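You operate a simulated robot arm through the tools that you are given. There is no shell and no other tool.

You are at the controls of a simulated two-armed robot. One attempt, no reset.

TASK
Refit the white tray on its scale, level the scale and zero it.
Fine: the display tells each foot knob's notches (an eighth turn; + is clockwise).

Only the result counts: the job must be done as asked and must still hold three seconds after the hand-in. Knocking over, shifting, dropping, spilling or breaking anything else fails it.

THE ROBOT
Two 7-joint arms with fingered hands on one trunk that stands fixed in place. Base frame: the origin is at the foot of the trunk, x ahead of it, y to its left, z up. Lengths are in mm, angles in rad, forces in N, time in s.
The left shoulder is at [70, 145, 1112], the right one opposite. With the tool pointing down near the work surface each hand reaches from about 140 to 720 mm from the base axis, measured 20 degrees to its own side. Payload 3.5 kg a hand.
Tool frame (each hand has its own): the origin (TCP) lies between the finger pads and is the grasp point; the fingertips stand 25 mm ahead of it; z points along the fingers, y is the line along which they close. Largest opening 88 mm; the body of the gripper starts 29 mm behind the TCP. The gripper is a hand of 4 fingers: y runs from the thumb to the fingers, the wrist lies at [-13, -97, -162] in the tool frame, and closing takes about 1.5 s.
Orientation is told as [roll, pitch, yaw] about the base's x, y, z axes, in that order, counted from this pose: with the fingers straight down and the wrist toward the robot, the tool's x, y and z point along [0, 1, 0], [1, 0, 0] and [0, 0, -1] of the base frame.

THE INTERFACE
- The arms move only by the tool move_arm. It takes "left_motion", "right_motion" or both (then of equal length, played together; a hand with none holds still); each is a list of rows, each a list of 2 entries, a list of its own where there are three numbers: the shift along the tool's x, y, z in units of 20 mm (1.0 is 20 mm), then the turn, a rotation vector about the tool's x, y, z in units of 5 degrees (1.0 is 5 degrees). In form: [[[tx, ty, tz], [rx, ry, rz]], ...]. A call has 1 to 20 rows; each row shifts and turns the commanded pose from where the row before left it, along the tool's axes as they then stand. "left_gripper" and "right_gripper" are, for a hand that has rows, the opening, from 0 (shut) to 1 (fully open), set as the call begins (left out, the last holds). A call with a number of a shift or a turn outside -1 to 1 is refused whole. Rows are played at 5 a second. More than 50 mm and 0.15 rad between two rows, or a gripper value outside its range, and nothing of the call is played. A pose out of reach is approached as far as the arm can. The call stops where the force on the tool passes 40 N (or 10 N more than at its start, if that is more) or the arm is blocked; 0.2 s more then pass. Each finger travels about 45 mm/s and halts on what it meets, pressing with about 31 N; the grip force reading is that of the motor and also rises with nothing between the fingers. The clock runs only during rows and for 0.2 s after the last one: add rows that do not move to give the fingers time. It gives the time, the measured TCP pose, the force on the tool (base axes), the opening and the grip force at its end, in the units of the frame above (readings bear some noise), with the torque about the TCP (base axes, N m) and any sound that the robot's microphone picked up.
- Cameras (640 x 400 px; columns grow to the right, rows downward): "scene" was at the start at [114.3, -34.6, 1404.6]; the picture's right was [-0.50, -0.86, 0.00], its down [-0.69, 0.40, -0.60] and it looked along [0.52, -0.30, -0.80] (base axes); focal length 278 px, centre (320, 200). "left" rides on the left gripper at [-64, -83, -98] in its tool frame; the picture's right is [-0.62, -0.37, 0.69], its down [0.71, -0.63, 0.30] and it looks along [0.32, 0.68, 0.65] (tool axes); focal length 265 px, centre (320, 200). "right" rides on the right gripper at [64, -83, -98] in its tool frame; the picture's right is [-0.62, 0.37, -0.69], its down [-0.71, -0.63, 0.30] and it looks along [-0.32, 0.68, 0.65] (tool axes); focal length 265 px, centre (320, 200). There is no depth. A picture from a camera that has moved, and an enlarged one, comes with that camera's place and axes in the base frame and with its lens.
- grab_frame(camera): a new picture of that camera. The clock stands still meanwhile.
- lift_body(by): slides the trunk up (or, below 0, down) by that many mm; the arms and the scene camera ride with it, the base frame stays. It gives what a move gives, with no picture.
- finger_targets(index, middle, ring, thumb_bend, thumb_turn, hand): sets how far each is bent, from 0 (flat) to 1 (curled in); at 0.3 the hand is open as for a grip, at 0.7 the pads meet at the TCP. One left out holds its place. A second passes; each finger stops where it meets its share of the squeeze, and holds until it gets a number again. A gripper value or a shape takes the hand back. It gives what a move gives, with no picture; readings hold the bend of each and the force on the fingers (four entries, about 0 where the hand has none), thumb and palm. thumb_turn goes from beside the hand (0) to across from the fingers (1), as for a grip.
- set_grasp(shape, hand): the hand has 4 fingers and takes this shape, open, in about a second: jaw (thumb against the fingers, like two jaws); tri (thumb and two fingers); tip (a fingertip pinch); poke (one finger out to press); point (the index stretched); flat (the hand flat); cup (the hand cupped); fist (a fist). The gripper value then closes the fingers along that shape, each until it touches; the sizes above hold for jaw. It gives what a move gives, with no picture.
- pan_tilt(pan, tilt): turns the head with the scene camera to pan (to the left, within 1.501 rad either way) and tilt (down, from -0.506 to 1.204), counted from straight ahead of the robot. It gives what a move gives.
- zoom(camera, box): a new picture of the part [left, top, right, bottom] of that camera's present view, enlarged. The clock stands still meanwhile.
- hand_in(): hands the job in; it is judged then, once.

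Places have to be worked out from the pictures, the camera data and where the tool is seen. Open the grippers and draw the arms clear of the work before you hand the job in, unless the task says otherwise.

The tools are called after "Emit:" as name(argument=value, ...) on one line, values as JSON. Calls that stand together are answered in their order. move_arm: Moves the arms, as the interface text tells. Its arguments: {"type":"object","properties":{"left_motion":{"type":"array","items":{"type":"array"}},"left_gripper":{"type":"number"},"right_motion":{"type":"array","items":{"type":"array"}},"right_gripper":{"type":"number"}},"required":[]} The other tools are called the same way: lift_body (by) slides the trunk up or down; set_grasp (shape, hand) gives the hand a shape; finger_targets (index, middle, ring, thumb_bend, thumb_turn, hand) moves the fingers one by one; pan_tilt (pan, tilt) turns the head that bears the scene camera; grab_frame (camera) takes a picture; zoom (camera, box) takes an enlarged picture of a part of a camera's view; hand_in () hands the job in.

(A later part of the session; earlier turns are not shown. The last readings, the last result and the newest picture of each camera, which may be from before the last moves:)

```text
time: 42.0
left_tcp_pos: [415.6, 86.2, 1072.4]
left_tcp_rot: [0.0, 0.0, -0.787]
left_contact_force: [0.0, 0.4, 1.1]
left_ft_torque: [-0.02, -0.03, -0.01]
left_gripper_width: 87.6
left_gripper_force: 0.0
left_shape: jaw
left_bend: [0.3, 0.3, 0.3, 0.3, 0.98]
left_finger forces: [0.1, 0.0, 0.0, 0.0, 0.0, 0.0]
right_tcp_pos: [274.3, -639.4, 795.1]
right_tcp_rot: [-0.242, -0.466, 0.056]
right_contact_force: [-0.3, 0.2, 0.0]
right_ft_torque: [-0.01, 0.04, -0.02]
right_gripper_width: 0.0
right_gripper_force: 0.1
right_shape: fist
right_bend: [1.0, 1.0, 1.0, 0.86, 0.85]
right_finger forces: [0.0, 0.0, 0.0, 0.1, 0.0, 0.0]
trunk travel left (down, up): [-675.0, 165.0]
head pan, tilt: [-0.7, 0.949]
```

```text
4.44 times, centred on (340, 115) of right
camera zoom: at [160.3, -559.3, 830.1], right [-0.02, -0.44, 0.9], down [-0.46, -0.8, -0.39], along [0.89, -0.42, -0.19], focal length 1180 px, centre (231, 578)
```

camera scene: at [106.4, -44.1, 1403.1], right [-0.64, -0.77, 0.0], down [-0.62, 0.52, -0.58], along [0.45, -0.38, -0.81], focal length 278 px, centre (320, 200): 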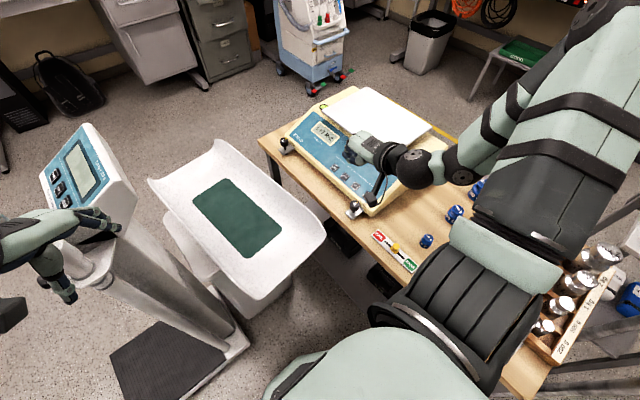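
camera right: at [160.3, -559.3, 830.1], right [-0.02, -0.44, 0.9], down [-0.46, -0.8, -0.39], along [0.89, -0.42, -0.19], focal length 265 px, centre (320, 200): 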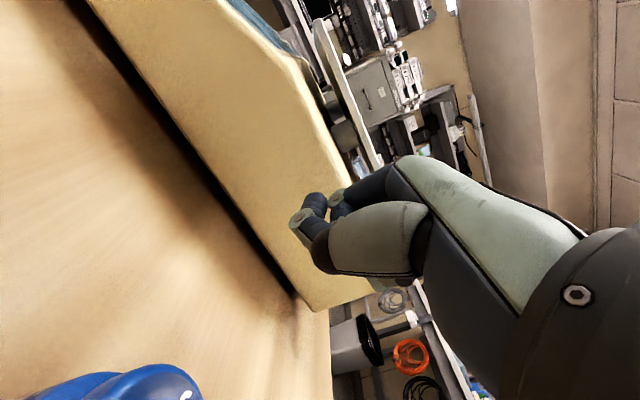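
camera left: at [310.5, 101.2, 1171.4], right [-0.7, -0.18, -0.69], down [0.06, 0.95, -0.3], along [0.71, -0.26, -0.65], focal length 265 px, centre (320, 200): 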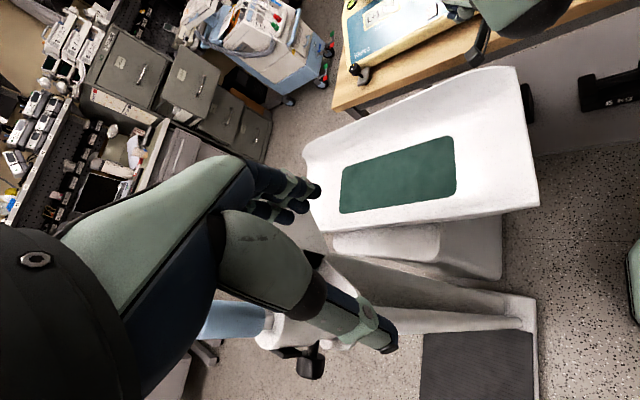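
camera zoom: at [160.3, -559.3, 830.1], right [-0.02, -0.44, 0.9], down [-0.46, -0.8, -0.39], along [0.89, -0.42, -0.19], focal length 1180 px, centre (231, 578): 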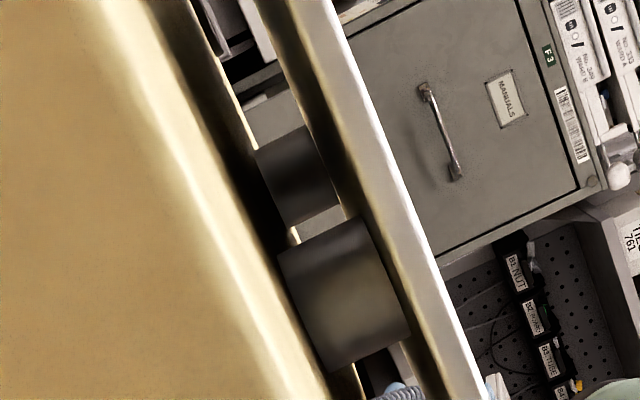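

Both posts meet the tray evenly, so that plate is level on its posts. Before deciding, I'll take a lower, closer look at the baby tray and its pedestal with the left camera, in case that tray is the one off its seat.

Emit:
zoom(camera="left", box=[280, 50, 560, 320])

Emit:
move_arm(left_motion=[[[0, 0, 0], [-0.903, 0.43, 0]], [[0, 0, 0], [-0.903, 0.43, 0]], [[0, 0, 0], [-0.903, 0.43, 0]], [[0, 0, 0], [-0.903, 0.43, 0]], [[0, 0, 0], [-0.903, 0.43, 0]], [[0, 0, 0], [-0.903, 0.43, 0]], [[0, 0, 0], [0, 0, 0]]])

Emit:
grab_frame(camera="left")

```text
1.48 times, centred on (420, 185) of left
camera zoom: at [310.6, 101.4, 1171.3], right [-0.7, -0.18, -0.69], down [0.06, 0.95, -0.3], along [0.71, -0.25, -0.65], focal length 393 px, centre (172, 222)
```

zoom: 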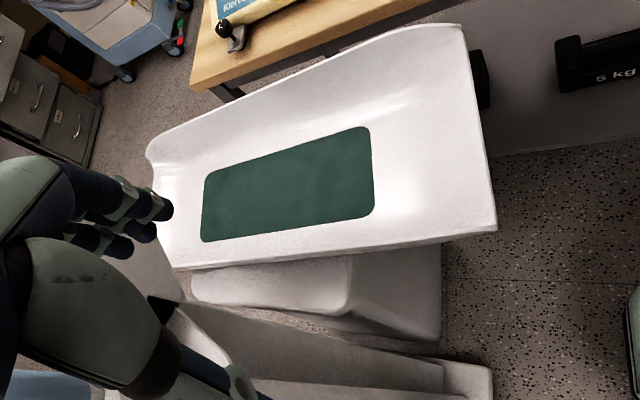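

```text
time: 43.6
left_tcp_pos: [424.0, 85.4, 1076.2]
left_tcp_rot: [0.244, -0.47, -0.844]
left_contact_force: [0.0, 0.3, -0.9]
left_ft_torque: [0.01, -0.03, -0.01]
left_gripper_width: 87.7
left_gripper_force: 0.0
left_shape: jaw
left_bend: [0.3, 0.3, 0.3, 0.3, 0.98]
left_finger forces: [0.0, 0.0, 0.1, 0.0, 0.1, 0.0]
left hand out of reach, approached as far as the arm can: row 6
right_tcp_pos: [273.9, -641.6, 795.1]
right_tcp_rot: [-0.243, -0.468, 0.059]
right_contact_force: [0.0, 1.4, -0.5]
right_ft_torque: [0.0, -0.01, 0.0]
right_gripper_width: 0.2
right_gripper_force: 0.0
right_shape: fist
right_bend: [1.0, 1.0, 1.0, 0.86, 0.85]
right_finger forces: [0.0, 0.0, 0.0, 0.0, 0.0, 0.0]
trunk travel left (down, up): [-675.0, 165.0]
head pan, tilt: [-0.7, 0.949]
```

```text
taken
camera left: at [285.3, 111.8, 1108.8], right [-0.3, -0.32, -0.9], down [0.24, 0.89, -0.39], along [0.93, -0.33, -0.19], focal length 265 px, centre (320, 200)
```

left: 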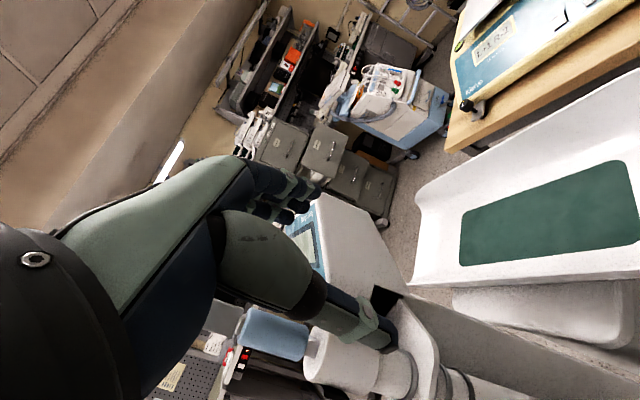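

Not conclusive. The left hand is near the column's rod, so I'll withdraw it (reverse the turn, raise, and move back), then view the baby scale with the head camera now that the right arm no longer hides it.

Emit:
move_arm(left_motion=[[[0, 0, 0], [0.903, -0.43, 0]], [[0, 0, 0], [0.903, -0.43, 0]], [[0, 0, 0], [0.903, -0.43, 0]], [[0, 0, 0], [0.903, -0.43, 0]], [[0, 0, 0], [0.903, -0.43, 0]], [[0, 0, 0], [0.903, -0.43, 0]], [[0, 0, -1], [0, 0, -1]], [[0, 0, -1], [0, 0, -1]], [[0, 0, -1], [0, 0, -1]], [[0, 0, -1], [0, 0, -1]], [[0, 0, -1], [0, 0, -1]], [[0, 0, -1], [0, 0, -1]], [[0, 0, -1], [0, 0, -1]], [[0, 0, 0], [0, 0, -1]], [[0, 0, 0], [0, 0, -1]], [[0, 0, 0], [0, 0, 0]]])

Emit:
pan_tilt(pan=-0.15, tilt=1.0)

Emit:
grab_frame(camera="scene")

Emit:
zoom(camera="scene", box=[200, 60, 420, 280])

```text
time: 47.0
left_tcp_pos: [423.5, 85.3, 1213.4]
left_tcp_rot: [-0.002, 0.0, 0.002]
left_contact_force: [-0.1, 0.0, 0.1]
left_ft_torque: [-0.01, -0.02, -0.02]
left_gripper_width: 87.6
left_gripper_force: 0.1
left_shape: jaw
left_bend: [0.3, 0.3, 0.3, 0.3, 0.98]
left_finger forces: [0.0, 0.0, 0.0, 0.0, 0.0, 0.0]
right_tcp_pos: [276.7, -640.2, 793.5]
right_tcp_rot: [-0.241, -0.465, 0.057]
right_contact_force: [1.0, -0.4, 0.2]
right_ft_torque: [-0.03, 0.03, 0.02]
right_gripper_width: 0.3
right_gripper_force: 0.0
right_shape: fist
right_bend: [1.0, 1.0, 1.0, 0.86, 0.85]
right_finger forces: [0.0, 0.0, 0.1, 0.0, 0.0, 0.0]
trunk travel left (down, up): [-675.0, 165.0]
head pan, tilt: [-0.7, 0.949]
```

```text
time: 48.0
left_tcp_pos: [424.3, 84.7, 1214.1]
left_tcp_rot: [-0.001, -0.001, 0.001]
left_contact_force: [-0.7, 0.1, -0.1]
left_ft_torque: [-0.01, -0.01, -0.02]
left_gripper_width: 87.5
left_gripper_force: 0.1
left_shape: jaw
left_bend: [0.3, 0.3, 0.3, 0.3, 0.98]
left_finger forces: [0.0, 0.0, 0.0, 0.0, 0.0, 0.1]
right_tcp_pos: [275.4, -641.1, 794.3]
right_tcp_rot: [-0.243, -0.466, 0.057]
right_contact_force: [0.2, 0.4, -0.2]
right_ft_torque: [-0.03, -0.01, -0.04]
right_gripper_width: 0.1
right_gripper_force: 0.1
right_shape: fist
right_bend: [1.0, 1.0, 1.0, 0.86, 0.85]
right_finger forces: [0.0, 0.0, 0.0, 0.1, 0.0, 0.0]
trunk travel left (down, up): [-675.0, 165.0]
head pan, tilt: [-0.15, 1.0]
```

```text
taken
camera scene: at [119.2, -8.1, 1399.6], right [-0.15, -0.99, 0.0], down [-0.83, 0.13, -0.54], along [0.53, -0.08, -0.84], focal length 278 px, centre (320, 200)
```

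scene: 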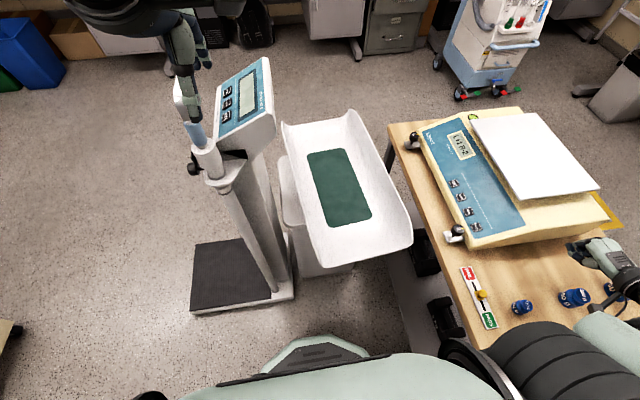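

```text
1.82 times, centred on (310, 170) of scene
camera zoom: at [119.2, -8.1, 1399.6], right [-0.15, -0.99, 0.0], down [-0.83, 0.13, -0.54], along [0.53, -0.08, -0.84], focal length 505 px, centre (338, 254)
```

zoom: 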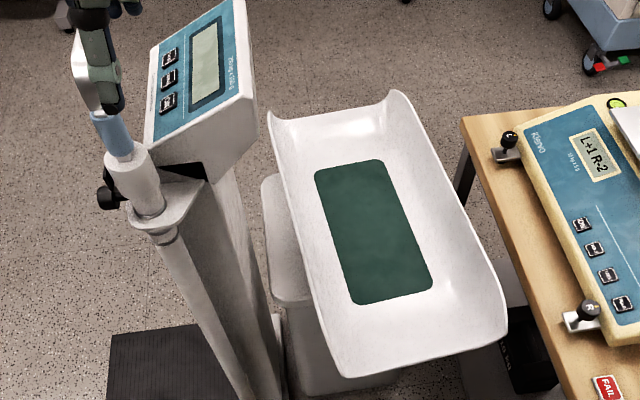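

In this view I can compare everything at once; let me zoom on the Klervo and its tray from here for any marks or asymmetry.

Emit:
zoom(camera="scene", box=[400, 95, 630, 260])

Emit:
zoom(camera="scene", box=[460, 100, 610, 210])

```text
2.42 times, centred on (515, 178) of scene
camera zoom: at [119.2, -8.1, 1399.6], right [-0.15, -0.99, 0.0], down [-0.83, 0.13, -0.54], along [0.53, -0.08, -0.84], focal length 674 px, centre (-153, 254)
```

zoom: 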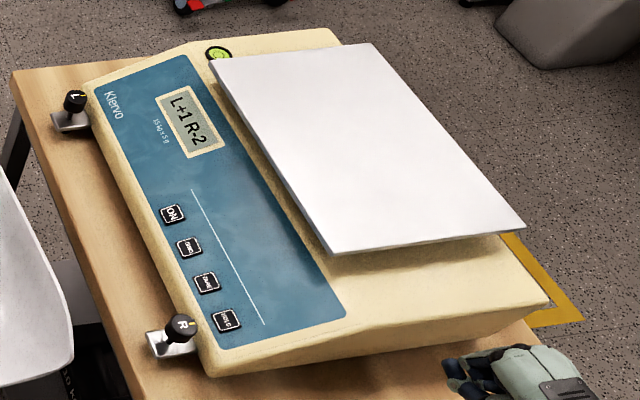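

```text
3.64 times, centred on (535, 155) of scene
camera zoom: at [119.2, -8.1, 1399.6], right [-0.15, -0.99, 0.0], down [-0.83, 0.13, -0.54], along [0.53, -0.08, -0.84], focal length 1011 px, centre (-462, 364)
```

zoom: 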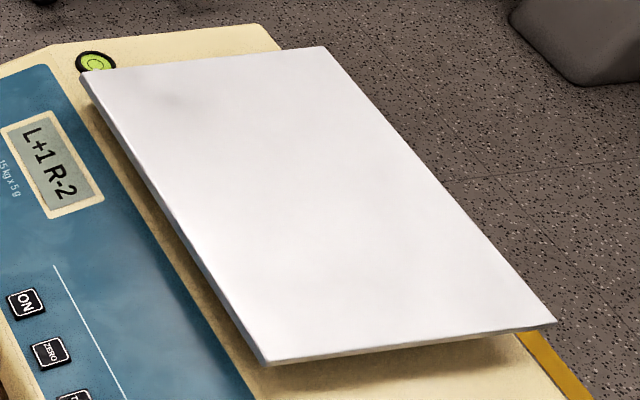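

The slab is centred and square on the body, so I need a decisive check of whether it is loose or part of the scale. I'll raise the right hand, return it upright with fingers closed, and give the tray's right edge a very gentle, force-watched nudge.

Emit:
move_arm(right_motion=[[[-0.23, 0.48, -0.92], [0, 0, 0]], [[-0.23, 0.48, -0.92], [0, 0, 0]], [[-0.23, 0.48, -0.92], [0, 0, 0]], [[-0.23, 0.48, -0.92], [0, 0, 0]], [[-0.23, 0.48, -0.92], [0, 0, 0]], [[0, 0, 0], [0.9, 0.43, 0]], [[0, 0, 0], [0.9, 0.43, 0]], [[0, 0, 0], [0.9, 0.43, 0]], [[0, 0, 0], [0.9, 0.43, 0]], [[0, 0, 0], [0.9, 0.43, 0]], [[0, 0, 0], [0.75, 0.36, 0]], [[0, 0, 0], [0, 0, 0]]])

Emit:
set_grasp(shape="jaw", hand="right")

Emit:
grab_frame(camera="right")

```text
time: 50.6
left_tcp_pos: [422.7, 86.1, 1214.3]
left_tcp_rot: [0.001, 0.001, -0.001]
left_contact_force: [0.1, -0.5, 0.1]
left_ft_torque: [-0.01, 0.02, 0.02]
left_gripper_width: 87.4
left_gripper_force: 0.1
left_shape: jaw
left_bend: [0.3, 0.3, 0.3, 0.3, 0.98]
left_finger forces: [0.1, 0.0, 0.0, 0.1, 0.0, 0.0]
right_tcp_pos: [275.7, -638.8, 901.3]
right_tcp_rot: [-0.006, -0.012, -0.001]
right_contact_force: [0.2, 0.2, 0.0]
right_ft_torque: [0.02, 0.01, 0.01]
right_gripper_width: 0.0
right_gripper_force: 0.1
right_shape: fist
right_bend: [1.0, 1.0, 1.0, 0.86, 0.85]
right_finger forces: [0.0, 0.0, 0.0, 0.0, 0.0, 0.0]
trunk travel left (down, up): [-675.0, 165.0]
head pan, tilt: [-0.15, 1.0]
```

```text
time: 51.5
left_tcp_pos: [423.7, 85.8, 1213.8]
left_tcp_rot: [0.001, -0.001, 0.001]
left_contact_force: [0.5, -0.1, 0.3]
left_ft_torque: [-0.01, -0.02, -0.02]
left_gripper_width: 87.3
left_gripper_force: 0.1
left_shape: jaw
left_bend: [0.3, 0.3, 0.3, 0.3, 0.98]
left_finger forces: [0.1, 0.0, 0.0, 0.0, 0.0, 0.0]
right_tcp_pos: [274.6, -639.6, 901.9]
right_tcp_rot: [-0.005, -0.012, -0.001]
right_contact_force: [0.0, -0.3, -0.8]
right_ft_torque: [0.01, 0.0, 0.01]
right_gripper_width: 87.8
right_gripper_force: 0.0
right_shape: jaw
right_bend: [0.3, 0.3, 0.3, 0.3, 0.97]
right_finger forces: [0.1, 0.0, 0.0, 0.0, 0.0, 0.0]
trunk travel left (down, up): [-675.0, 165.0]
head pan, tilt: [-0.15, 1.0]
```

```text
taken
camera right: at [191.2, -573.3, 999.4], right [0.36, -0.62, 0.7], down [-0.63, -0.72, -0.31], along [0.69, -0.33, -0.64], focal length 265 px, centre (320, 200)
```

right: 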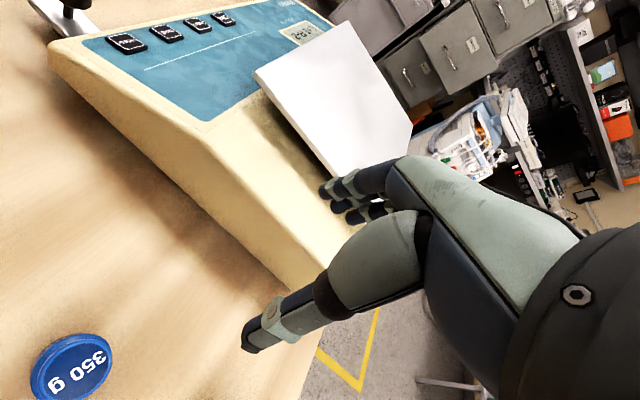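

Hand upright. I'll close the fingers and bring them down beside the tray's right edge (fingertips about 15 mm above the body top).

Emit:
move_arm(right_motion=[[[0, 0, 0], [0, 0, 0]], [[0, 0, 0], [0, 0, 0]], [[0, 0, 0], [0, 0, 0]], [[0, 0, 0], [0, 0, 0]], [[0, 0, 0], [0, 0, 0]], [[0, 0, 0], [0, 0, 0]], [[0, 0.9, 0.56], [0, 0, 0]], [[0, 0.9, 0.56], [0, 0, 0]], [[0, 0.9, 0.56], [0, 0, 0]], [[0, 0.9, 0.56], [0, 0, 0]], [[0, 0, 0], [0, 0, 0]]], right_gripper=0)

Emit:
grab_frame(camera="right")

Emit:
pan_tilt(pan=-0.75, tilt=0.85)

Emit:
grab_frame(camera="scene")

```text
time: 53.9
left_tcp_pos: [422.1, 85.9, 1214.3]
left_tcp_rot: [-0.001, -0.002, 0.0]
left_contact_force: [0.4, -0.2, 1.3]
left_ft_torque: [0.02, 0.01, 0.0]
left_gripper_width: 87.7
left_gripper_force: 0.1
left_shape: jaw
left_bend: [0.3, 0.3, 0.3, 0.3, 0.98]
left_finger forces: [0.0, 0.0, 0.1, 0.0, 0.1, 0.1]
right_tcp_pos: [347.1, -640.1, 857.3]
right_tcp_rot: [-0.008, -0.014, 0.0]
right_contact_force: [0.2, -0.8, -0.3]
right_ft_torque: [-0.02, -0.02, -0.03]
right_gripper_width: 0.0
right_gripper_force: 31.1
right_shape: jaw
right_bend: [0.7, 0.7, 0.7, 0.4, 1.0]
right_finger forces: [0.1, 0.1, 0.0, 0.0, 0.1, 0.0]
trunk travel left (down, up): [-675.0, 165.0]
head pan, tilt: [-0.15, 1.0]
```

```text
taken
camera right: at [262.9, -573.6, 955.6], right [0.36, -0.62, 0.7], down [-0.63, -0.72, -0.31], along [0.69, -0.33, -0.64], focal length 265 px, centre (320, 200)
```

right: 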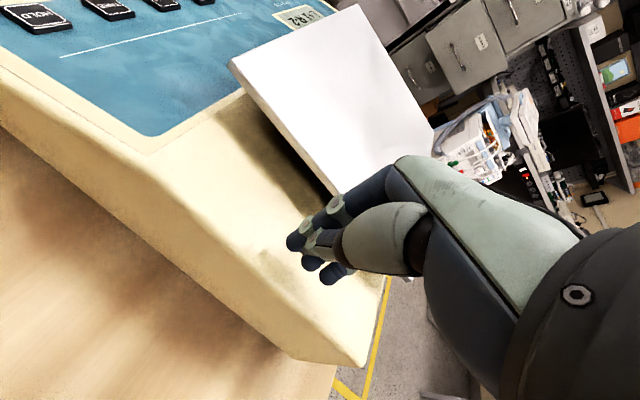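

```text
time: 54.9
left_tcp_pos: [423.5, 85.6, 1214.3]
left_tcp_rot: [0.0, 0.0, 0.001]
left_contact_force: [0.4, 0.6, -0.3]
left_ft_torque: [-0.01, -0.01, 0.03]
left_gripper_width: 87.6
left_gripper_force: 0.1
left_shape: jaw
left_bend: [0.3, 0.3, 0.3, 0.3, 0.98]
left_finger forces: [0.0, 0.0, 0.0, 0.0, 0.1, 0.0]
right_tcp_pos: [347.1, -639.2, 856.9]
right_tcp_rot: [-0.005, -0.013, 0.0]
right_contact_force: [0.0, 0.6, 0.6]
right_ft_torque: [0.02, 0.0, 0.0]
right_gripper_width: 0.0
right_gripper_force: 31.3
right_shape: jaw
right_bend: [0.7, 0.7, 0.7, 0.41, 1.0]
right_finger forces: [0.0, 0.0, 0.0, 0.0, 0.1, 0.0]
trunk travel left (down, up): [-675.0, 165.0]
head pan, tilt: [-0.75, 0.85]
```

```text
taken
camera scene: at [107.6, -50.8, 1410.6], right [-0.68, -0.73, 0.0], down [-0.55, 0.51, -0.66], along [0.48, -0.45, -0.75], focal length 278 px, centre (320, 200)
```

scene: 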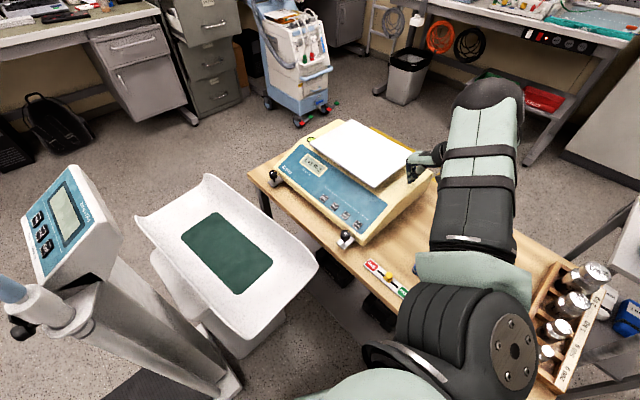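

Fingers are beside the right edge. I'll take a reference zoom, then approach in small steps of a few mm while watching the force.

Emit:
zoom(camera="scene", box=[280, 105, 440, 225])

Emit:
move_arm(right_motion=[[[0, 0.5, 0], [0, 0, 0]], [[0, 0.5, 0], [0, 0, 0]], [[0, 0.25, 0], [0, 0, 0]], [[0, 0, 0], [0, 0, 0]]])

Emit:
zoom(camera="right", box=[220, 100, 420, 320])

```text
3.33 times, centred on (360, 165) of scene
camera zoom: at [107.6, -50.8, 1410.6], right [-0.68, -0.73, 0.0], down [-0.55, 0.51, -0.66], along [0.48, -0.45, -0.75], focal length 926 px, centre (187, 317)
```

zoom: 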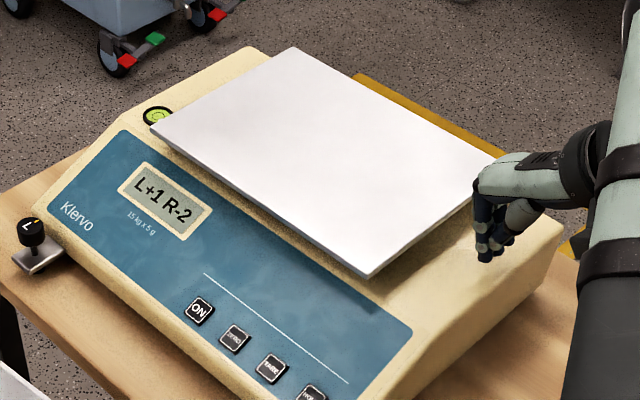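

```text
time: 55.9
left_tcp_pos: [423.7, 84.7, 1215.0]
left_tcp_rot: [0.0, -0.001, 0.0]
left_contact_force: [1.5, 0.5, 0.0]
left_ft_torque: [-0.03, 0.02, 0.01]
left_gripper_width: 87.6
left_gripper_force: 0.1
left_shape: jaw
left_bend: [0.3, 0.3, 0.3, 0.3, 0.98]
left_finger forces: [0.0, 0.0, 0.0, 0.0, 0.1, 0.1]
right_tcp_pos: [372.6, -640.9, 856.8]
right_tcp_rot: [-0.005, -0.012, 0.0]
right_contact_force: [-0.8, 0.9, -0.2]
right_ft_torque: [-0.01, 0.0, 0.0]
right_gripper_width: 0.0
right_gripper_force: 31.0
right_shape: jaw
right_bend: [0.7, 0.7, 0.7, 0.41, 1.0]
right_finger forces: [0.1, 0.1, 0.0, 0.0, 0.0, 0.1]
trunk travel left (down, up): [-675.0, 165.0]
head pan, tilt: [-0.75, 0.85]
```

```text
1.82 times, centred on (320, 210) of right
camera zoom: at [288.7, -574.1, 956.0], right [0.36, -0.62, 0.7], down [-0.63, -0.72, -0.31], along [0.69, -0.33, -0.64], focal length 483 px, centre (320, 182)
```

zoom: 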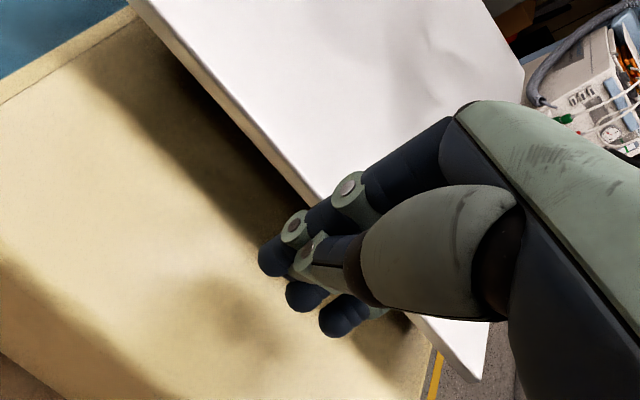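

Very close to the edge with no contact yet. Stepping in 2–3 mm increments.

Emit:
move_arm(right_motion=[[[0, 0.15, 0], [0, 0, 0]], [[0, 0.15, 0], [0, 0, 0]]])

Emit:
move_arm(right_motion=[[[0, 0.12, 0], [0, 0, 0]], [[0, 0, 0], [0, 0, 0]]])

Emit:
zoom(camera="right", box=[220, 100, 420, 320])

```text
time: 56.5
left_tcp_pos: [424.3, 84.5, 1213.3]
left_tcp_rot: [-0.001, 0.0, 0.0]
left_contact_force: [0.1, 0.3, 0.1]
left_ft_torque: [0.0, -0.02, 0.01]
left_gripper_width: 87.7
left_gripper_force: 0.1
left_shape: jaw
left_bend: [0.3, 0.3, 0.3, 0.3, 0.98]
left_finger forces: [0.0, 0.0, 0.1, 0.1, 0.0, 0.0]
right_tcp_pos: [378.1, -641.1, 857.1]
right_tcp_rot: [-0.004, -0.011, -0.001]
right_contact_force: [-0.6, -0.1, -0.3]
right_ft_torque: [0.04, 0.01, -0.04]
right_gripper_width: 0.0
right_gripper_force: 31.1
right_shape: jaw
right_bend: [0.7, 0.7, 0.7, 0.41, 1.0]
right_finger forces: [0.0, 0.1, 0.0, 0.0, 0.1, 0.0]
trunk travel left (down, up): [-675.0, 165.0]
head pan, tilt: [-0.75, 0.85]
```

```text
time: 57.1
left_tcp_pos: [422.8, 85.1, 1214.5]
left_tcp_rot: [-0.001, 0.0, 0.001]
left_contact_force: [-0.3, 1.0, -0.4]
left_ft_torque: [-0.02, 0.03, -0.02]
left_gripper_width: 87.7
left_gripper_force: 0.1
left_shape: jaw
left_bend: [0.3, 0.3, 0.3, 0.3, 0.98]
left_finger forces: [0.0, 0.1, 0.0, 0.0, 0.1, 0.1]
right_tcp_pos: [380.6, -640.5, 858.0]
right_tcp_rot: [-0.005, -0.012, 0.001]
right_contact_force: [-0.5, -0.3, 1.0]
right_ft_torque: [-0.01, 0.0, -0.02]
right_gripper_width: 0.0
right_gripper_force: 30.7
right_shape: jaw
right_bend: [0.7, 0.7, 0.7, 0.41, 1.0]
right_finger forces: [0.0, 0.2, 0.0, 0.1, 0.0, 0.0]
trunk travel left (down, up): [-675.0, 165.0]
head pan, tilt: [-0.75, 0.85]
```

```text
1.82 times, centred on (320, 210) of right
camera zoom: at [297.0, -574.2, 955.6], right [0.36, -0.62, 0.7], down [-0.63, -0.72, -0.31], along [0.69, -0.33, -0.64], focal length 483 px, centre (320, 182)
```

zoom: 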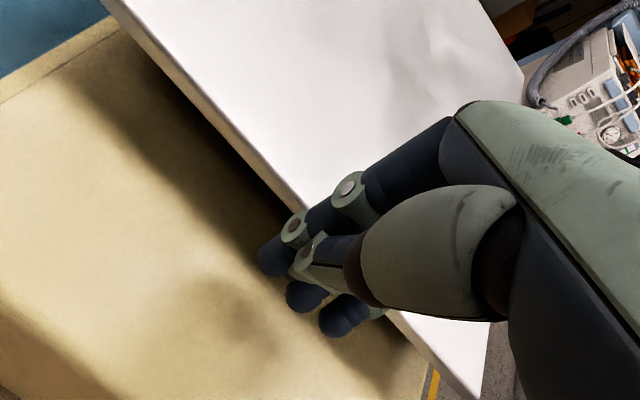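

Still no contact force. Continuing with small steps.

Emit:
move_arm(right_motion=[[[0, 0.12, 0], [0, 0, 0]], [[0, 0, 0], [0, 0, 0]]])

Emit:
move_arm(right_motion=[[[0, 0.12, 0], [0, 0, 0]], [[0, 0, 0], [0, 0, 0]]])

Emit:
move_arm(right_motion=[[[0, 0.12, 0], [0, 0, 0]], [[0, 0, 0], [0, 0, 0]]])

Emit:
zoom(camera="right", box=[220, 100, 420, 320])

```text
time: 57.7
left_tcp_pos: [422.6, 83.9, 1215.5]
left_tcp_rot: [0.0, 0.0, 0.0]
left_contact_force: [-0.4, 0.1, -0.8]
left_ft_torque: [-0.03, 0.01, 0.0]
left_gripper_width: 87.6
left_gripper_force: 0.2
left_shape: jaw
left_bend: [0.3, 0.3, 0.3, 0.3, 0.98]
left_finger forces: [0.1, 0.0, 0.1, 0.0, 0.1, 0.0]
right_tcp_pos: [383.6, -639.4, 857.1]
right_tcp_rot: [-0.007, -0.012, -0.001]
right_contact_force: [-3.2, -1.2, 1.6]
right_ft_torque: [-0.04, 0.0, -0.04]
right_gripper_width: 0.0
right_gripper_force: 30.7
right_shape: jaw
right_bend: [0.7, 0.7, 0.7, 0.41, 1.0]
right_finger forces: [0.0, 2.9, 0.0, 0.0, 0.0, 0.1]
trunk travel left (down, up): [-675.0, 165.0]
head pan, tilt: [-0.75, 0.85]
```

```text
time: 58.3
left_tcp_pos: [422.9, 85.2, 1214.4]
left_tcp_rot: [0.001, -0.001, 0.0]
left_contact_force: [0.0, -0.4, 0.4]
left_ft_torque: [0.03, -0.01, -0.01]
left_gripper_width: 87.6
left_gripper_force: 0.0
left_shape: jaw
left_bend: [0.3, 0.3, 0.3, 0.3, 0.98]
left_finger forces: [0.0, 0.1, 0.0, 0.0, 0.1, 0.0]
right_tcp_pos: [384.6, -639.4, 857.0]
right_tcp_rot: [-0.006, -0.012, 0.001]
right_contact_force: [-3.3, 0.8, 0.2]
right_ft_torque: [0.01, 0.03, -0.03]
right_gripper_width: 0.0
right_gripper_force: 31.1
right_shape: jaw
right_bend: [0.7, 0.7, 0.7, 0.44, 1.0]
right_finger forces: [0.1, 0.1, 0.0, 0.0, 0.1, 0.0]
trunk travel left (down, up): [-675.0, 165.0]
head pan, tilt: [-0.75, 0.85]
```

```text
time: 58.9
left_tcp_pos: [422.6, 85.5, 1216.0]
left_tcp_rot: [0.0, -0.003, -0.001]
left_contact_force: [0.2, 0.3, -0.2]
left_ft_torque: [0.01, 0.02, 0.01]
left_gripper_width: 87.3
left_gripper_force: 0.1
left_shape: jaw
left_bend: [0.3, 0.3, 0.3, 0.3, 0.98]
left_finger forces: [0.0, 0.0, 0.1, 0.1, 0.1, 0.0]
right_tcp_pos: [386.0, -640.1, 857.9]
right_tcp_rot: [-0.004, -0.012, 0.0]
right_contact_force: [-8.9, 2.2, 0.6]
right_ft_torque: [-0.03, 0.13, -0.03]
right_gripper_width: 0.3
right_gripper_force: 31.3
right_shape: jaw
right_bend: [0.7, 0.7, 0.7, 0.43, 1.0]
right_finger forces: [0.0, 0.1, 0.0, 0.0, 0.1, 0.1]
trunk travel left (down, up): [-675.0, 165.0]
head pan, tilt: [-0.75, 0.85]
```

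```text
1.82 times, centred on (320, 210) of right
camera zoom: at [302.3, -573.3, 955.7], right [0.36, -0.62, 0.7], down [-0.63, -0.72, -0.31], along [0.69, -0.33, -0.64], focal length 483 px, centre (320, 182)
```

zoom: 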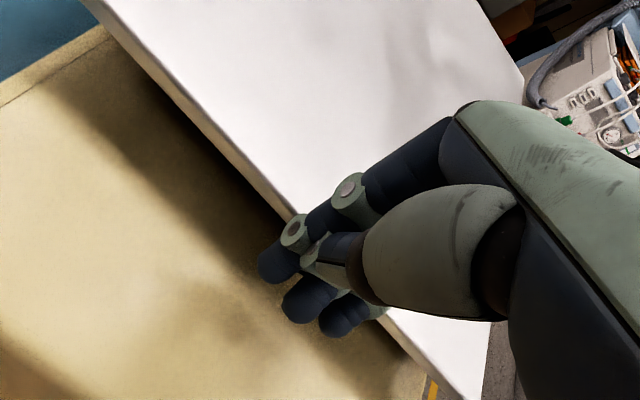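

Contact started at x≈383 and force rises fast to ~9 N, so the slab resists like a fixed part. I'll check whether it moved against the reference view.

Emit:
zoom(camera="scene", box=[280, 105, 440, 225])

```text
3.33 times, centred on (360, 165) of scene
camera zoom: at [105.7, -50.7, 1410.8], right [-0.68, -0.73, 0.0], down [-0.55, 0.51, -0.66], along [0.48, -0.45, -0.75], focal length 926 px, centre (187, 317)
```

zoom: 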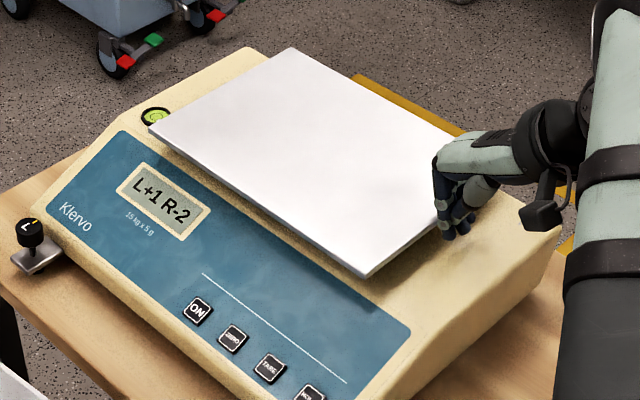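

The tray did not move relative to the body. I'll back off and do a second gentle test: pressing lightly down on the front-right corner, where a merely resting plate would tip with only a few newtons.

Emit:
move_arm(right_motion=[[[0, -0.5, 0], [0, 0, 0]], [[0, -0.5, 0], [0, 0, 0]], [[0, 0, -0.75], [0, 0, 0]], [[0, 0, -0.75], [0, 0, 0]], [[0, 0, -0.5], [0, 0, 0]], [[1, 0.5, 0], [0, 0, 0]], [[1, 0.5, 0], [0, 0, 0]], [[1, 0.5, 0], [0, 0, 0]], [[1, 0.5, 0], [0, 0, 0]], [[0.6, 0.4, 0], [0, 0, 0]], [[0, 0, 0], [0, 0, 0]]])

Emit:
zoom(camera="scene", box=[280, 105, 440, 225])

Emit:
grab_frame(camera="right")

```text
time: 61.3
left_tcp_pos: [423.0, 85.0, 1214.2]
left_tcp_rot: [0.001, 0.0, 0.001]
left_contact_force: [-0.2, 0.1, 0.4]
left_ft_torque: [0.0, -0.02, -0.04]
left_gripper_width: 87.7
left_gripper_force: 0.0
left_shape: jaw
left_bend: [0.3, 0.3, 0.3, 0.3, 0.98]
left_finger forces: [0.0, 0.0, 0.1, 0.0, 0.0, 0.1]
right_tcp_pos: [417.0, -546.9, 898.1]
right_tcp_rot: [-0.005, -0.014, 0.0]
right_contact_force: [-0.6, 0.0, -0.8]
right_ft_torque: [-0.02, 0.04, 0.02]
right_gripper_width: 0.2
right_gripper_force: 30.9
right_shape: jaw
right_bend: [0.7, 0.7, 0.7, 0.45, 1.0]
right_finger forces: [0.0, 0.0, 0.0, 0.1, 0.1, 0.0]
trunk travel left (down, up): [-675.0, 165.0]
head pan, tilt: [-0.75, 0.85]
```

```text
3.33 times, centred on (360, 165) of scene
camera zoom: at [107.4, -51.2, 1410.7], right [-0.68, -0.73, 0.0], down [-0.55, 0.51, -0.66], along [0.48, -0.45, -0.75], focal length 926 px, centre (187, 317)
```

zoom: 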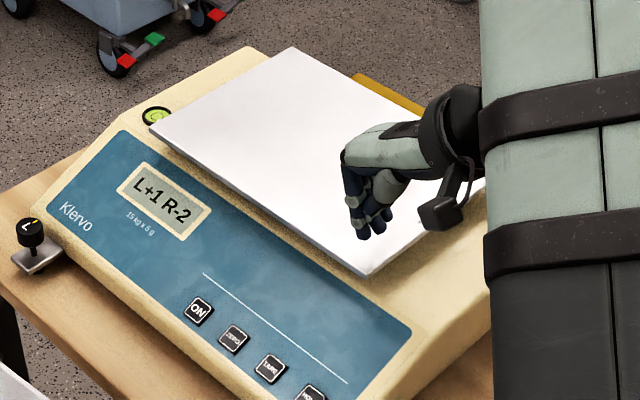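

```text
taken
camera right: at [332.2, -481.0, 995.7], right [0.36, -0.62, 0.7], down [-0.63, -0.72, -0.31], along [0.69, -0.33, -0.64], focal length 265 px, centre (320, 200)
```

right: 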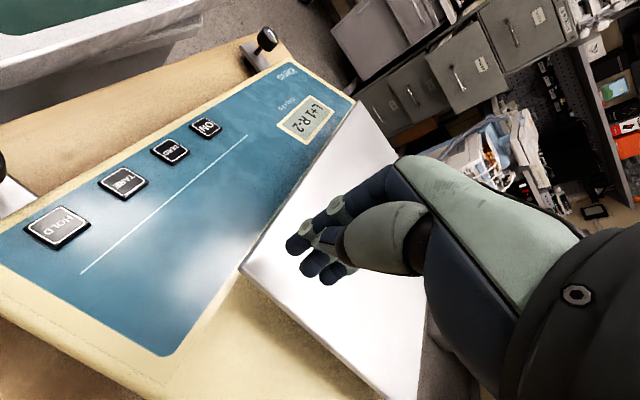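

Fingers are above the tray near its front-right corner. I'll descend in steps and watch the vertical force.

Emit:
move_arm(right_motion=[[[0, 0, 0.5], [0, 0, 0]], [[0, 0, 0.5], [0, 0, 0]], [[0, 0, 0], [0, 0, 0]]])

Emit:
move_arm(right_motion=[[[0, 0, 0.15], [0, 0, 0]], [[0, 0, 0], [0, 0, 0]]])

Emit:
move_arm(right_motion=[[[0, 0, 0.15], [0, 0, 0]], [[0, 0, 0], [0, 0, 0]]])

Emit:
move_arm(right_motion=[[[0, 0, 0.12], [0, 0, 0]], [[0, 0, 0], [0, 0, 0]]])

```text
time: 62.1
left_tcp_pos: [423.3, 85.0, 1215.0]
left_tcp_rot: [0.002, -0.001, 0.0]
left_contact_force: [-0.4, 0.8, 1.0]
left_ft_torque: [0.0, 0.01, 0.0]
left_gripper_width: 87.7
left_gripper_force: 0.0
left_shape: jaw
left_bend: [0.3, 0.3, 0.3, 0.3, 0.98]
left_finger forces: [0.0, 0.1, 0.0, 0.0, 0.0, 0.1]
right_tcp_pos: [416.1, -547.5, 876.5]
right_tcp_rot: [-0.006, -0.012, 0.001]
right_contact_force: [0.0, -1.0, -0.7]
right_ft_torque: [-0.02, 0.0, 0.03]
right_gripper_width: 0.2
right_gripper_force: 31.1
right_shape: jaw
right_bend: [0.7, 0.7, 0.7, 0.45, 1.0]
right_finger forces: [0.1, 0.0, 0.0, 0.1, 0.0, 0.0]
trunk travel left (down, up): [-675.0, 165.0]
head pan, tilt: [-0.75, 0.85]
```

```text
time: 62.7
left_tcp_pos: [423.7, 85.4, 1214.2]
left_tcp_rot: [0.001, 0.0, 0.0]
left_contact_force: [0.7, 0.1, -0.6]
left_ft_torque: [0.01, 0.0, 0.03]
left_gripper_width: 87.5
left_gripper_force: 0.0
left_shape: jaw
left_bend: [0.3, 0.3, 0.3, 0.3, 0.98]
left_finger forces: [0.0, 0.0, 0.0, 0.0, 0.0, 0.0]
right_tcp_pos: [415.5, -546.8, 875.9]
right_tcp_rot: [-0.004, -0.012, 0.0]
right_contact_force: [-1.0, 0.5, -0.1]
right_ft_torque: [-0.05, 0.0, 0.01]
right_gripper_width: 0.0
right_gripper_force: 31.2
right_shape: jaw
right_bend: [0.7, 0.7, 0.7, 0.46, 1.0]
right_finger forces: [0.1, 0.0, 0.0, 0.1, 0.0, 0.0]
trunk travel left (down, up): [-675.0, 165.0]
head pan, tilt: [-0.75, 0.85]
```

```text
time: 63.3
left_tcp_pos: [423.4, 85.6, 1213.4]
left_tcp_rot: [-0.001, -0.001, 0.001]
left_contact_force: [-0.1, 0.1, -0.7]
left_ft_torque: [-0.01, -0.03, 0.01]
left_gripper_width: 87.4
left_gripper_force: 0.0
left_shape: jaw
left_bend: [0.3, 0.3, 0.3, 0.3, 0.98]
left_finger forces: [0.0, 0.0, 0.1, 0.1, 0.0, 0.0]
right_tcp_pos: [417.0, -548.5, 872.5]
right_tcp_rot: [-0.007, -0.012, -0.001]
right_contact_force: [-0.1, -1.0, -0.7]
right_ft_torque: [0.02, -0.04, 0.01]
right_gripper_width: 0.1
right_gripper_force: 30.9
right_shape: jaw
right_bend: [0.7, 0.7, 0.7, 0.46, 1.0]
right_finger forces: [0.0, 0.0, 0.1, 0.1, 0.0, 0.0]
trunk travel left (down, up): [-675.0, 165.0]
head pan, tilt: [-0.75, 0.85]
```

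```text
time: 63.9
left_tcp_pos: [423.1, 86.1, 1214.5]
left_tcp_rot: [0.0, 0.0, 0.0]
left_contact_force: [0.8, 0.1, -0.3]
left_ft_torque: [-0.01, 0.0, -0.01]
left_gripper_width: 87.6
left_gripper_force: 0.0
left_shape: jaw
left_bend: [0.3, 0.3, 0.3, 0.3, 0.98]
left_finger forces: [0.0, 0.0, 0.1, 0.0, 0.1, 0.0]
right_tcp_pos: [417.5, -546.8, 869.4]
right_tcp_rot: [-0.007, -0.016, -0.001]
right_contact_force: [0.7, -0.4, 6.7]
right_ft_torque: [0.04, -0.01, -0.02]
right_gripper_width: 0.2
right_gripper_force: 30.9
right_shape: jaw
right_bend: [0.7, 0.7, 0.7, 0.46, 1.0]
right_finger forces: [8.0, 0.0, 0.1, 0.0, 0.0, 0.1]
trunk travel left (down, up): [-675.0, 165.0]
head pan, tilt: [-0.75, 0.85]
```

Contact at TCP z≈870 (fingertips ≈845, matching the tray top), with 6.7 N. Looking whether the plate tipped.

Emit:
zoom(camera="scene", box=[280, 105, 440, 225])

Emit:
move_arm(right_motion=[[[0, 0, 0.08], [0, 0, 0]], [[0, 0, 0], [0, 0, 0]]])

Emit:
zoom(camera="right", box=[160, 80, 440, 400])

```text
3.33 times, centred on (360, 165) of scene
camera zoom: at [107.0, -49.8, 1410.9], right [-0.68, -0.73, 0.0], down [-0.55, 0.51, -0.66], along [0.48, -0.45, -0.75], focal length 926 px, centre (187, 317)
```

zoom: 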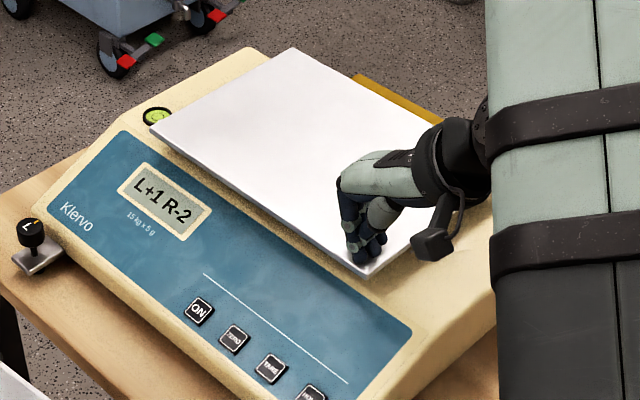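

```text
time: 64.5
left_tcp_pos: [422.8, 87.8, 1215.2]
left_tcp_rot: [0.0, 0.0, 0.0]
left_contact_force: [0.2, 0.2, -1.2]
left_ft_torque: [0.01, -0.03, 0.02]
left_gripper_width: 87.6
left_gripper_force: 0.0
left_shape: jaw
left_bend: [0.3, 0.3, 0.3, 0.3, 0.98]
left_finger forces: [0.0, 0.0, 0.0, 0.0, 0.0, 0.0]
right_tcp_pos: [416.9, -547.4, 868.5]
right_tcp_rot: [-0.011, -0.018, 0.002]
right_contact_force: [3.8, -4.2, 15.9]
right_ft_torque: [-0.02, -0.07, -0.02]
right_gripper_width: 0.2
right_gripper_force: 30.4
right_shape: jaw
right_bend: [0.7, 0.7, 0.7, 0.46, 1.0]
right_finger forces: [18.0, 0.0, 0.0, 0.0, 0.0, 0.0]
trunk travel left (down, up): [-675.0, 165.0]
head pan, tilt: [-0.75, 0.85]
```

```text
1.25 times, centred on (300, 240) of right
camera zoom: at [332.6, -480.6, 967.4], right [0.36, -0.61, 0.71], down [-0.62, -0.72, -0.31], along [0.7, -0.33, -0.64], focal length 332 px, centre (345, 150)
```

zoom: 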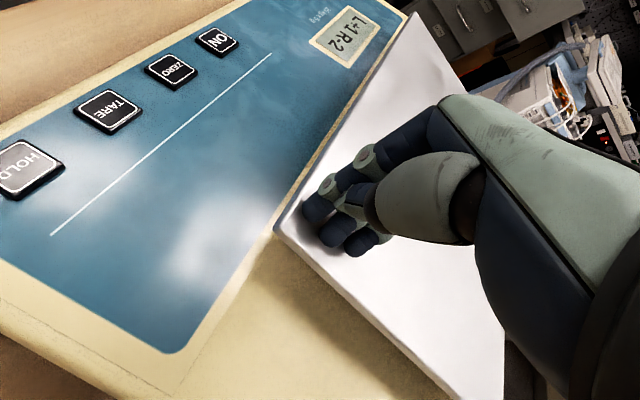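

The plate took 16 N at its corner without tipping, so it's rigidly part of the scale. The "white tray" must be something else, so I'll lift off and survey the whole surroundings with the head camera.

Emit:
move_arm(right_motion=[[[0, 0, -0.5], [0, 0, 0]], [[0, 0, -1], [0, 0, 0]], [[0, -0.5, -1], [0, 0, 0]], [[0, -1, -1], [0, 0, 0]], [[0, -1, -1], [0, 0, 0]], [[0, -1, -1], [0, 0, 0]], [[0, -1, 0], [0, 0, 0]], [[0, 0, 0], [0, 0, 0]]])

Emit:
pan_tilt(pan=-1.4, tilt=0.6)

Emit:
grab_frame(camera="scene")

Emit:
pan_tilt(pan=0.8, tilt=0.7)

Emit:
grab_frame(camera="scene")

Emit:
pan_tilt(pan=-0.3, tilt=0.2)

Emit:
grab_frame(camera="scene")

```text
time: 66.3
left_tcp_pos: [423.9, 85.4, 1213.6]
left_tcp_rot: [-0.001, 0.001, 0.001]
left_contact_force: [0.4, -0.4, 0.1]
left_ft_torque: [0.02, 0.04, 0.01]
left_gripper_width: 87.5
left_gripper_force: 0.0
left_shape: jaw
left_bend: [0.3, 0.3, 0.3, 0.3, 0.98]
left_finger forces: [0.0, 0.1, 0.1, 0.0, 0.1, 0.1]
right_tcp_pos: [327.0, -546.3, 976.4]
right_tcp_rot: [-0.006, -0.012, 0.0]
right_contact_force: [0.6, -0.7, -0.9]
right_ft_torque: [0.02, 0.0, -0.02]
right_gripper_width: 0.0
right_gripper_force: 31.1
right_shape: jaw
right_bend: [0.7, 0.7, 0.7, 0.46, 1.0]
right_finger forces: [0.0, 0.0, 0.1, 0.1, 0.0, 0.1]
trunk travel left (down, up): [-675.0, 165.0]
head pan, tilt: [-0.75, 0.85]
```

```text
time: 67.3
left_tcp_pos: [424.2, 85.2, 1214.4]
left_tcp_rot: [0.0, -0.001, -0.001]
left_contact_force: [-0.5, -0.2, 0.6]
left_ft_torque: [-0.01, 0.03, -0.02]
left_gripper_width: 87.5
left_gripper_force: 0.1
left_shape: jaw
left_bend: [0.3, 0.3, 0.3, 0.3, 0.98]
left_finger forces: [0.0, 0.0, 0.0, 0.1, 0.0, 0.0]
right_tcp_pos: [327.4, -547.6, 975.7]
right_tcp_rot: [-0.007, -0.012, -0.001]
right_contact_force: [0.3, 0.8, 0.0]
right_ft_torque: [0.0, -0.03, 0.03]
right_gripper_width: 0.0
right_gripper_force: 31.3
right_shape: jaw
right_bend: [0.7, 0.7, 0.7, 0.46, 1.0]
right_finger forces: [0.1, 0.1, 0.0, 0.1, 0.0, 0.1]
trunk travel left (down, up): [-675.0, 165.0]
head pan, tilt: [-1.4, 0.6]
```

```text
taken
camera scene: at [65.6, -84.6, 1431.5], right [-0.99, -0.17, 0.0], down [-0.1, 0.56, -0.82], along [0.14, -0.81, -0.57], focal length 278 px, centre (320, 200)
```

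scene: 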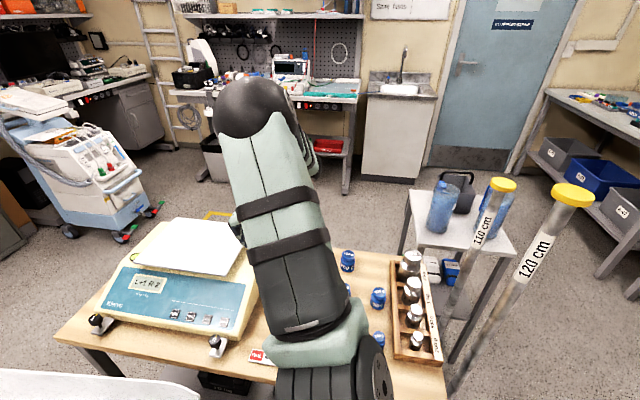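

```text
time: 69.4
left_tcp_pos: [423.6, 85.5, 1214.7]
left_tcp_rot: [0.001, -0.001, 0.0]
left_contact_force: [0.8, -0.5, -0.3]
left_ft_torque: [0.02, 0.04, 0.02]
left_gripper_width: 87.8
left_gripper_force: 0.1
left_shape: jaw
left_bend: [0.3, 0.3, 0.3, 0.3, 0.98]
left_finger forces: [0.0, 0.0, 0.0, 0.0, 0.0, 0.0]
right_tcp_pos: [326.9, -547.6, 977.5]
right_tcp_rot: [-0.006, -0.013, 0.0]
right_contact_force: [1.2, 0.7, 0.9]
right_ft_torque: [-0.03, -0.02, 0.0]
right_gripper_width: 0.3
right_gripper_force: 31.6
right_shape: jaw
right_bend: [0.7, 0.7, 0.7, 0.46, 1.0]
right_finger forces: [0.0, 0.1, 0.0, 0.1, 0.0, 0.0]
trunk travel left (down, up): [-675.0, 165.0]
head pan, tilt: [0.799, 0.7]
```

```text
taken
camera scene: at [109.6, 63.3, 1422.9], right [0.72, -0.7, 0.0], down [-0.45, -0.46, -0.76], along [0.53, 0.55, -0.64], focal length 278 px, centre (320, 200)
```

scene: 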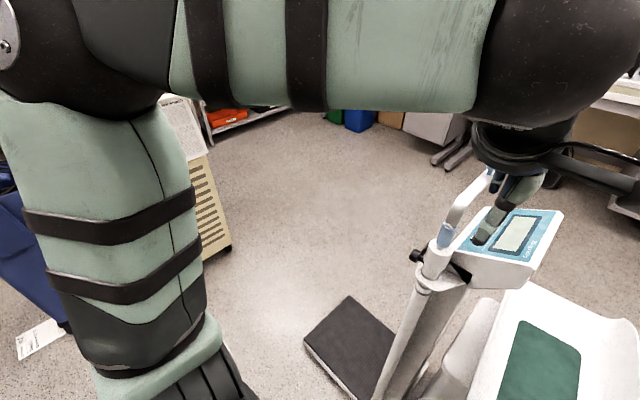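

```text
time: 70.7
left_tcp_pos: [423.8, 85.4, 1215.2]
left_tcp_rot: [0.0, 0.0, 0.0]
left_contact_force: [-0.8, 0.7, 0.3]
left_ft_torque: [-0.04, -0.01, -0.03]
left_gripper_width: 87.5
left_gripper_force: 0.0
left_shape: jaw
left_bend: [0.3, 0.3, 0.3, 0.3, 0.98]
left_finger forces: [0.0, 0.0, 0.0, 0.0, 0.1, 0.0]
right_tcp_pos: [326.9, -548.5, 977.8]
right_tcp_rot: [-0.005, -0.013, 0.0]
right_contact_force: [0.1, 0.7, 0.5]
right_ft_torque: [0.01, 0.01, 0.0]
right_gripper_width: 0.1
right_gripper_force: 31.2
right_shape: jaw
right_bend: [0.7, 0.7, 0.7, 0.46, 1.0]
right_finger forces: [0.0, 0.1, 0.0, 0.0, 0.1, 0.0]
trunk travel left (down, up): [-675.0, 165.0]
head pan, tilt: [-0.3, 0.201]
```

```text
taken
camera scene: at [139.4, -25.0, 1468.3], right [-0.29, -0.96, 0.0], down [-0.19, 0.06, -0.98], along [0.94, -0.29, -0.2], focal length 278 px, centre (320, 200)
```

scene: 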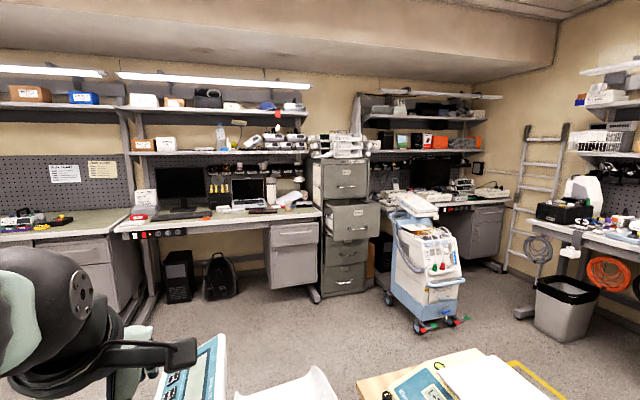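

No other white tray exists around, so the loose-looking white tray with the green mat must be examined in earnest. I'll view it from the right camera and with higher zoom from the head.

Emit:
grab_frame(camera="right")

Emit:
pan_tilt(pan=-0.25, tilt=0.9)

Emit:
zoom(camera="scene", box=[180, 100, 420, 330])

Emit:
zoom(camera="scene", box=[210, 180, 330, 330])

```text
taken
camera right: at [242.5, -481.8, 1075.0], right [0.36, -0.62, 0.7], down [-0.63, -0.72, -0.31], along [0.69, -0.33, -0.64], focal length 265 px, centre (320, 200)
```

right: 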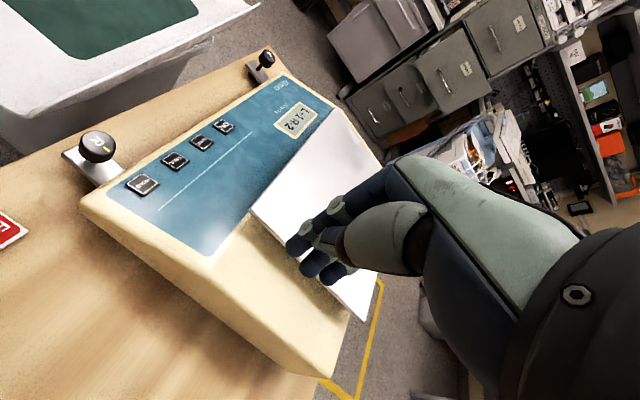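

```text
time: 71.8
left_tcp_pos: [423.8, 85.5, 1214.0]
left_tcp_rot: [0.0, 0.0, 0.0]
left_contact_force: [-0.2, -0.6, 0.3]
left_ft_torque: [0.02, 0.01, 0.01]
left_gripper_width: 87.8
left_gripper_force: 0.0
left_shape: jaw
left_bend: [0.3, 0.3, 0.3, 0.3, 0.98]
left_finger forces: [0.0, 0.1, 0.1, 0.1, 0.0, 0.0]
right_tcp_pos: [327.8, -548.9, 977.2]
right_tcp_rot: [-0.005, -0.011, -0.001]
right_contact_force: [-0.6, -0.6, -0.1]
right_ft_torque: [-0.01, 0.01, 0.01]
right_gripper_width: 0.0
right_gripper_force: 31.1
right_shape: jaw
right_bend: [0.7, 0.7, 0.7, 0.46, 1.0]
right_finger forces: [0.1, 0.0, 0.1, 0.0, 0.0, 0.0]
trunk travel left (down, up): [-675.0, 165.0]
head pan, tilt: [-0.25, 0.901]
```

```text
1.74 times, centred on (300, 215) of scene
camera zoom: at [123.6, -16.2, 1406.8], right [-0.25, -0.97, 0.0], down [-0.76, 0.19, -0.62], along [0.6, -0.15, -0.78], focal length 483 px, centre (355, 174)
```

zoom: 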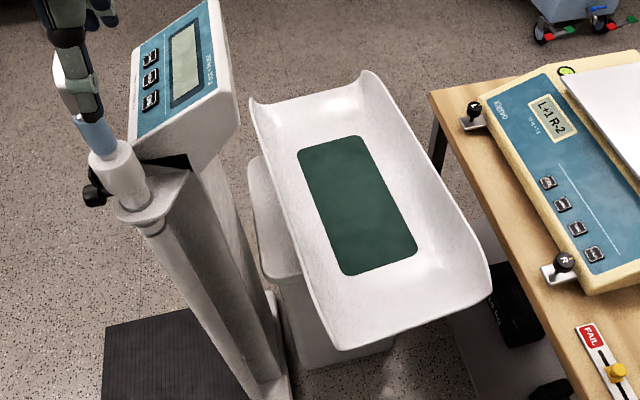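

```text
2.67 times, centred on (270, 255) of scene
camera zoom: at [123.6, -16.2, 1406.8], right [-0.25, -0.97, 0.0], down [-0.76, 0.19, -0.62], along [0.6, -0.15, -0.78], focal length 741 px, centre (453, 53)
```

zoom: 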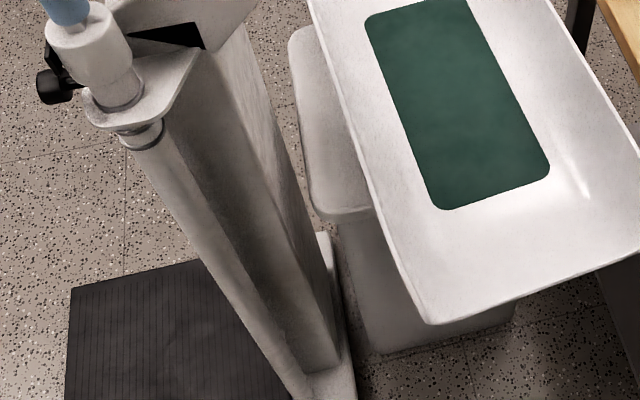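

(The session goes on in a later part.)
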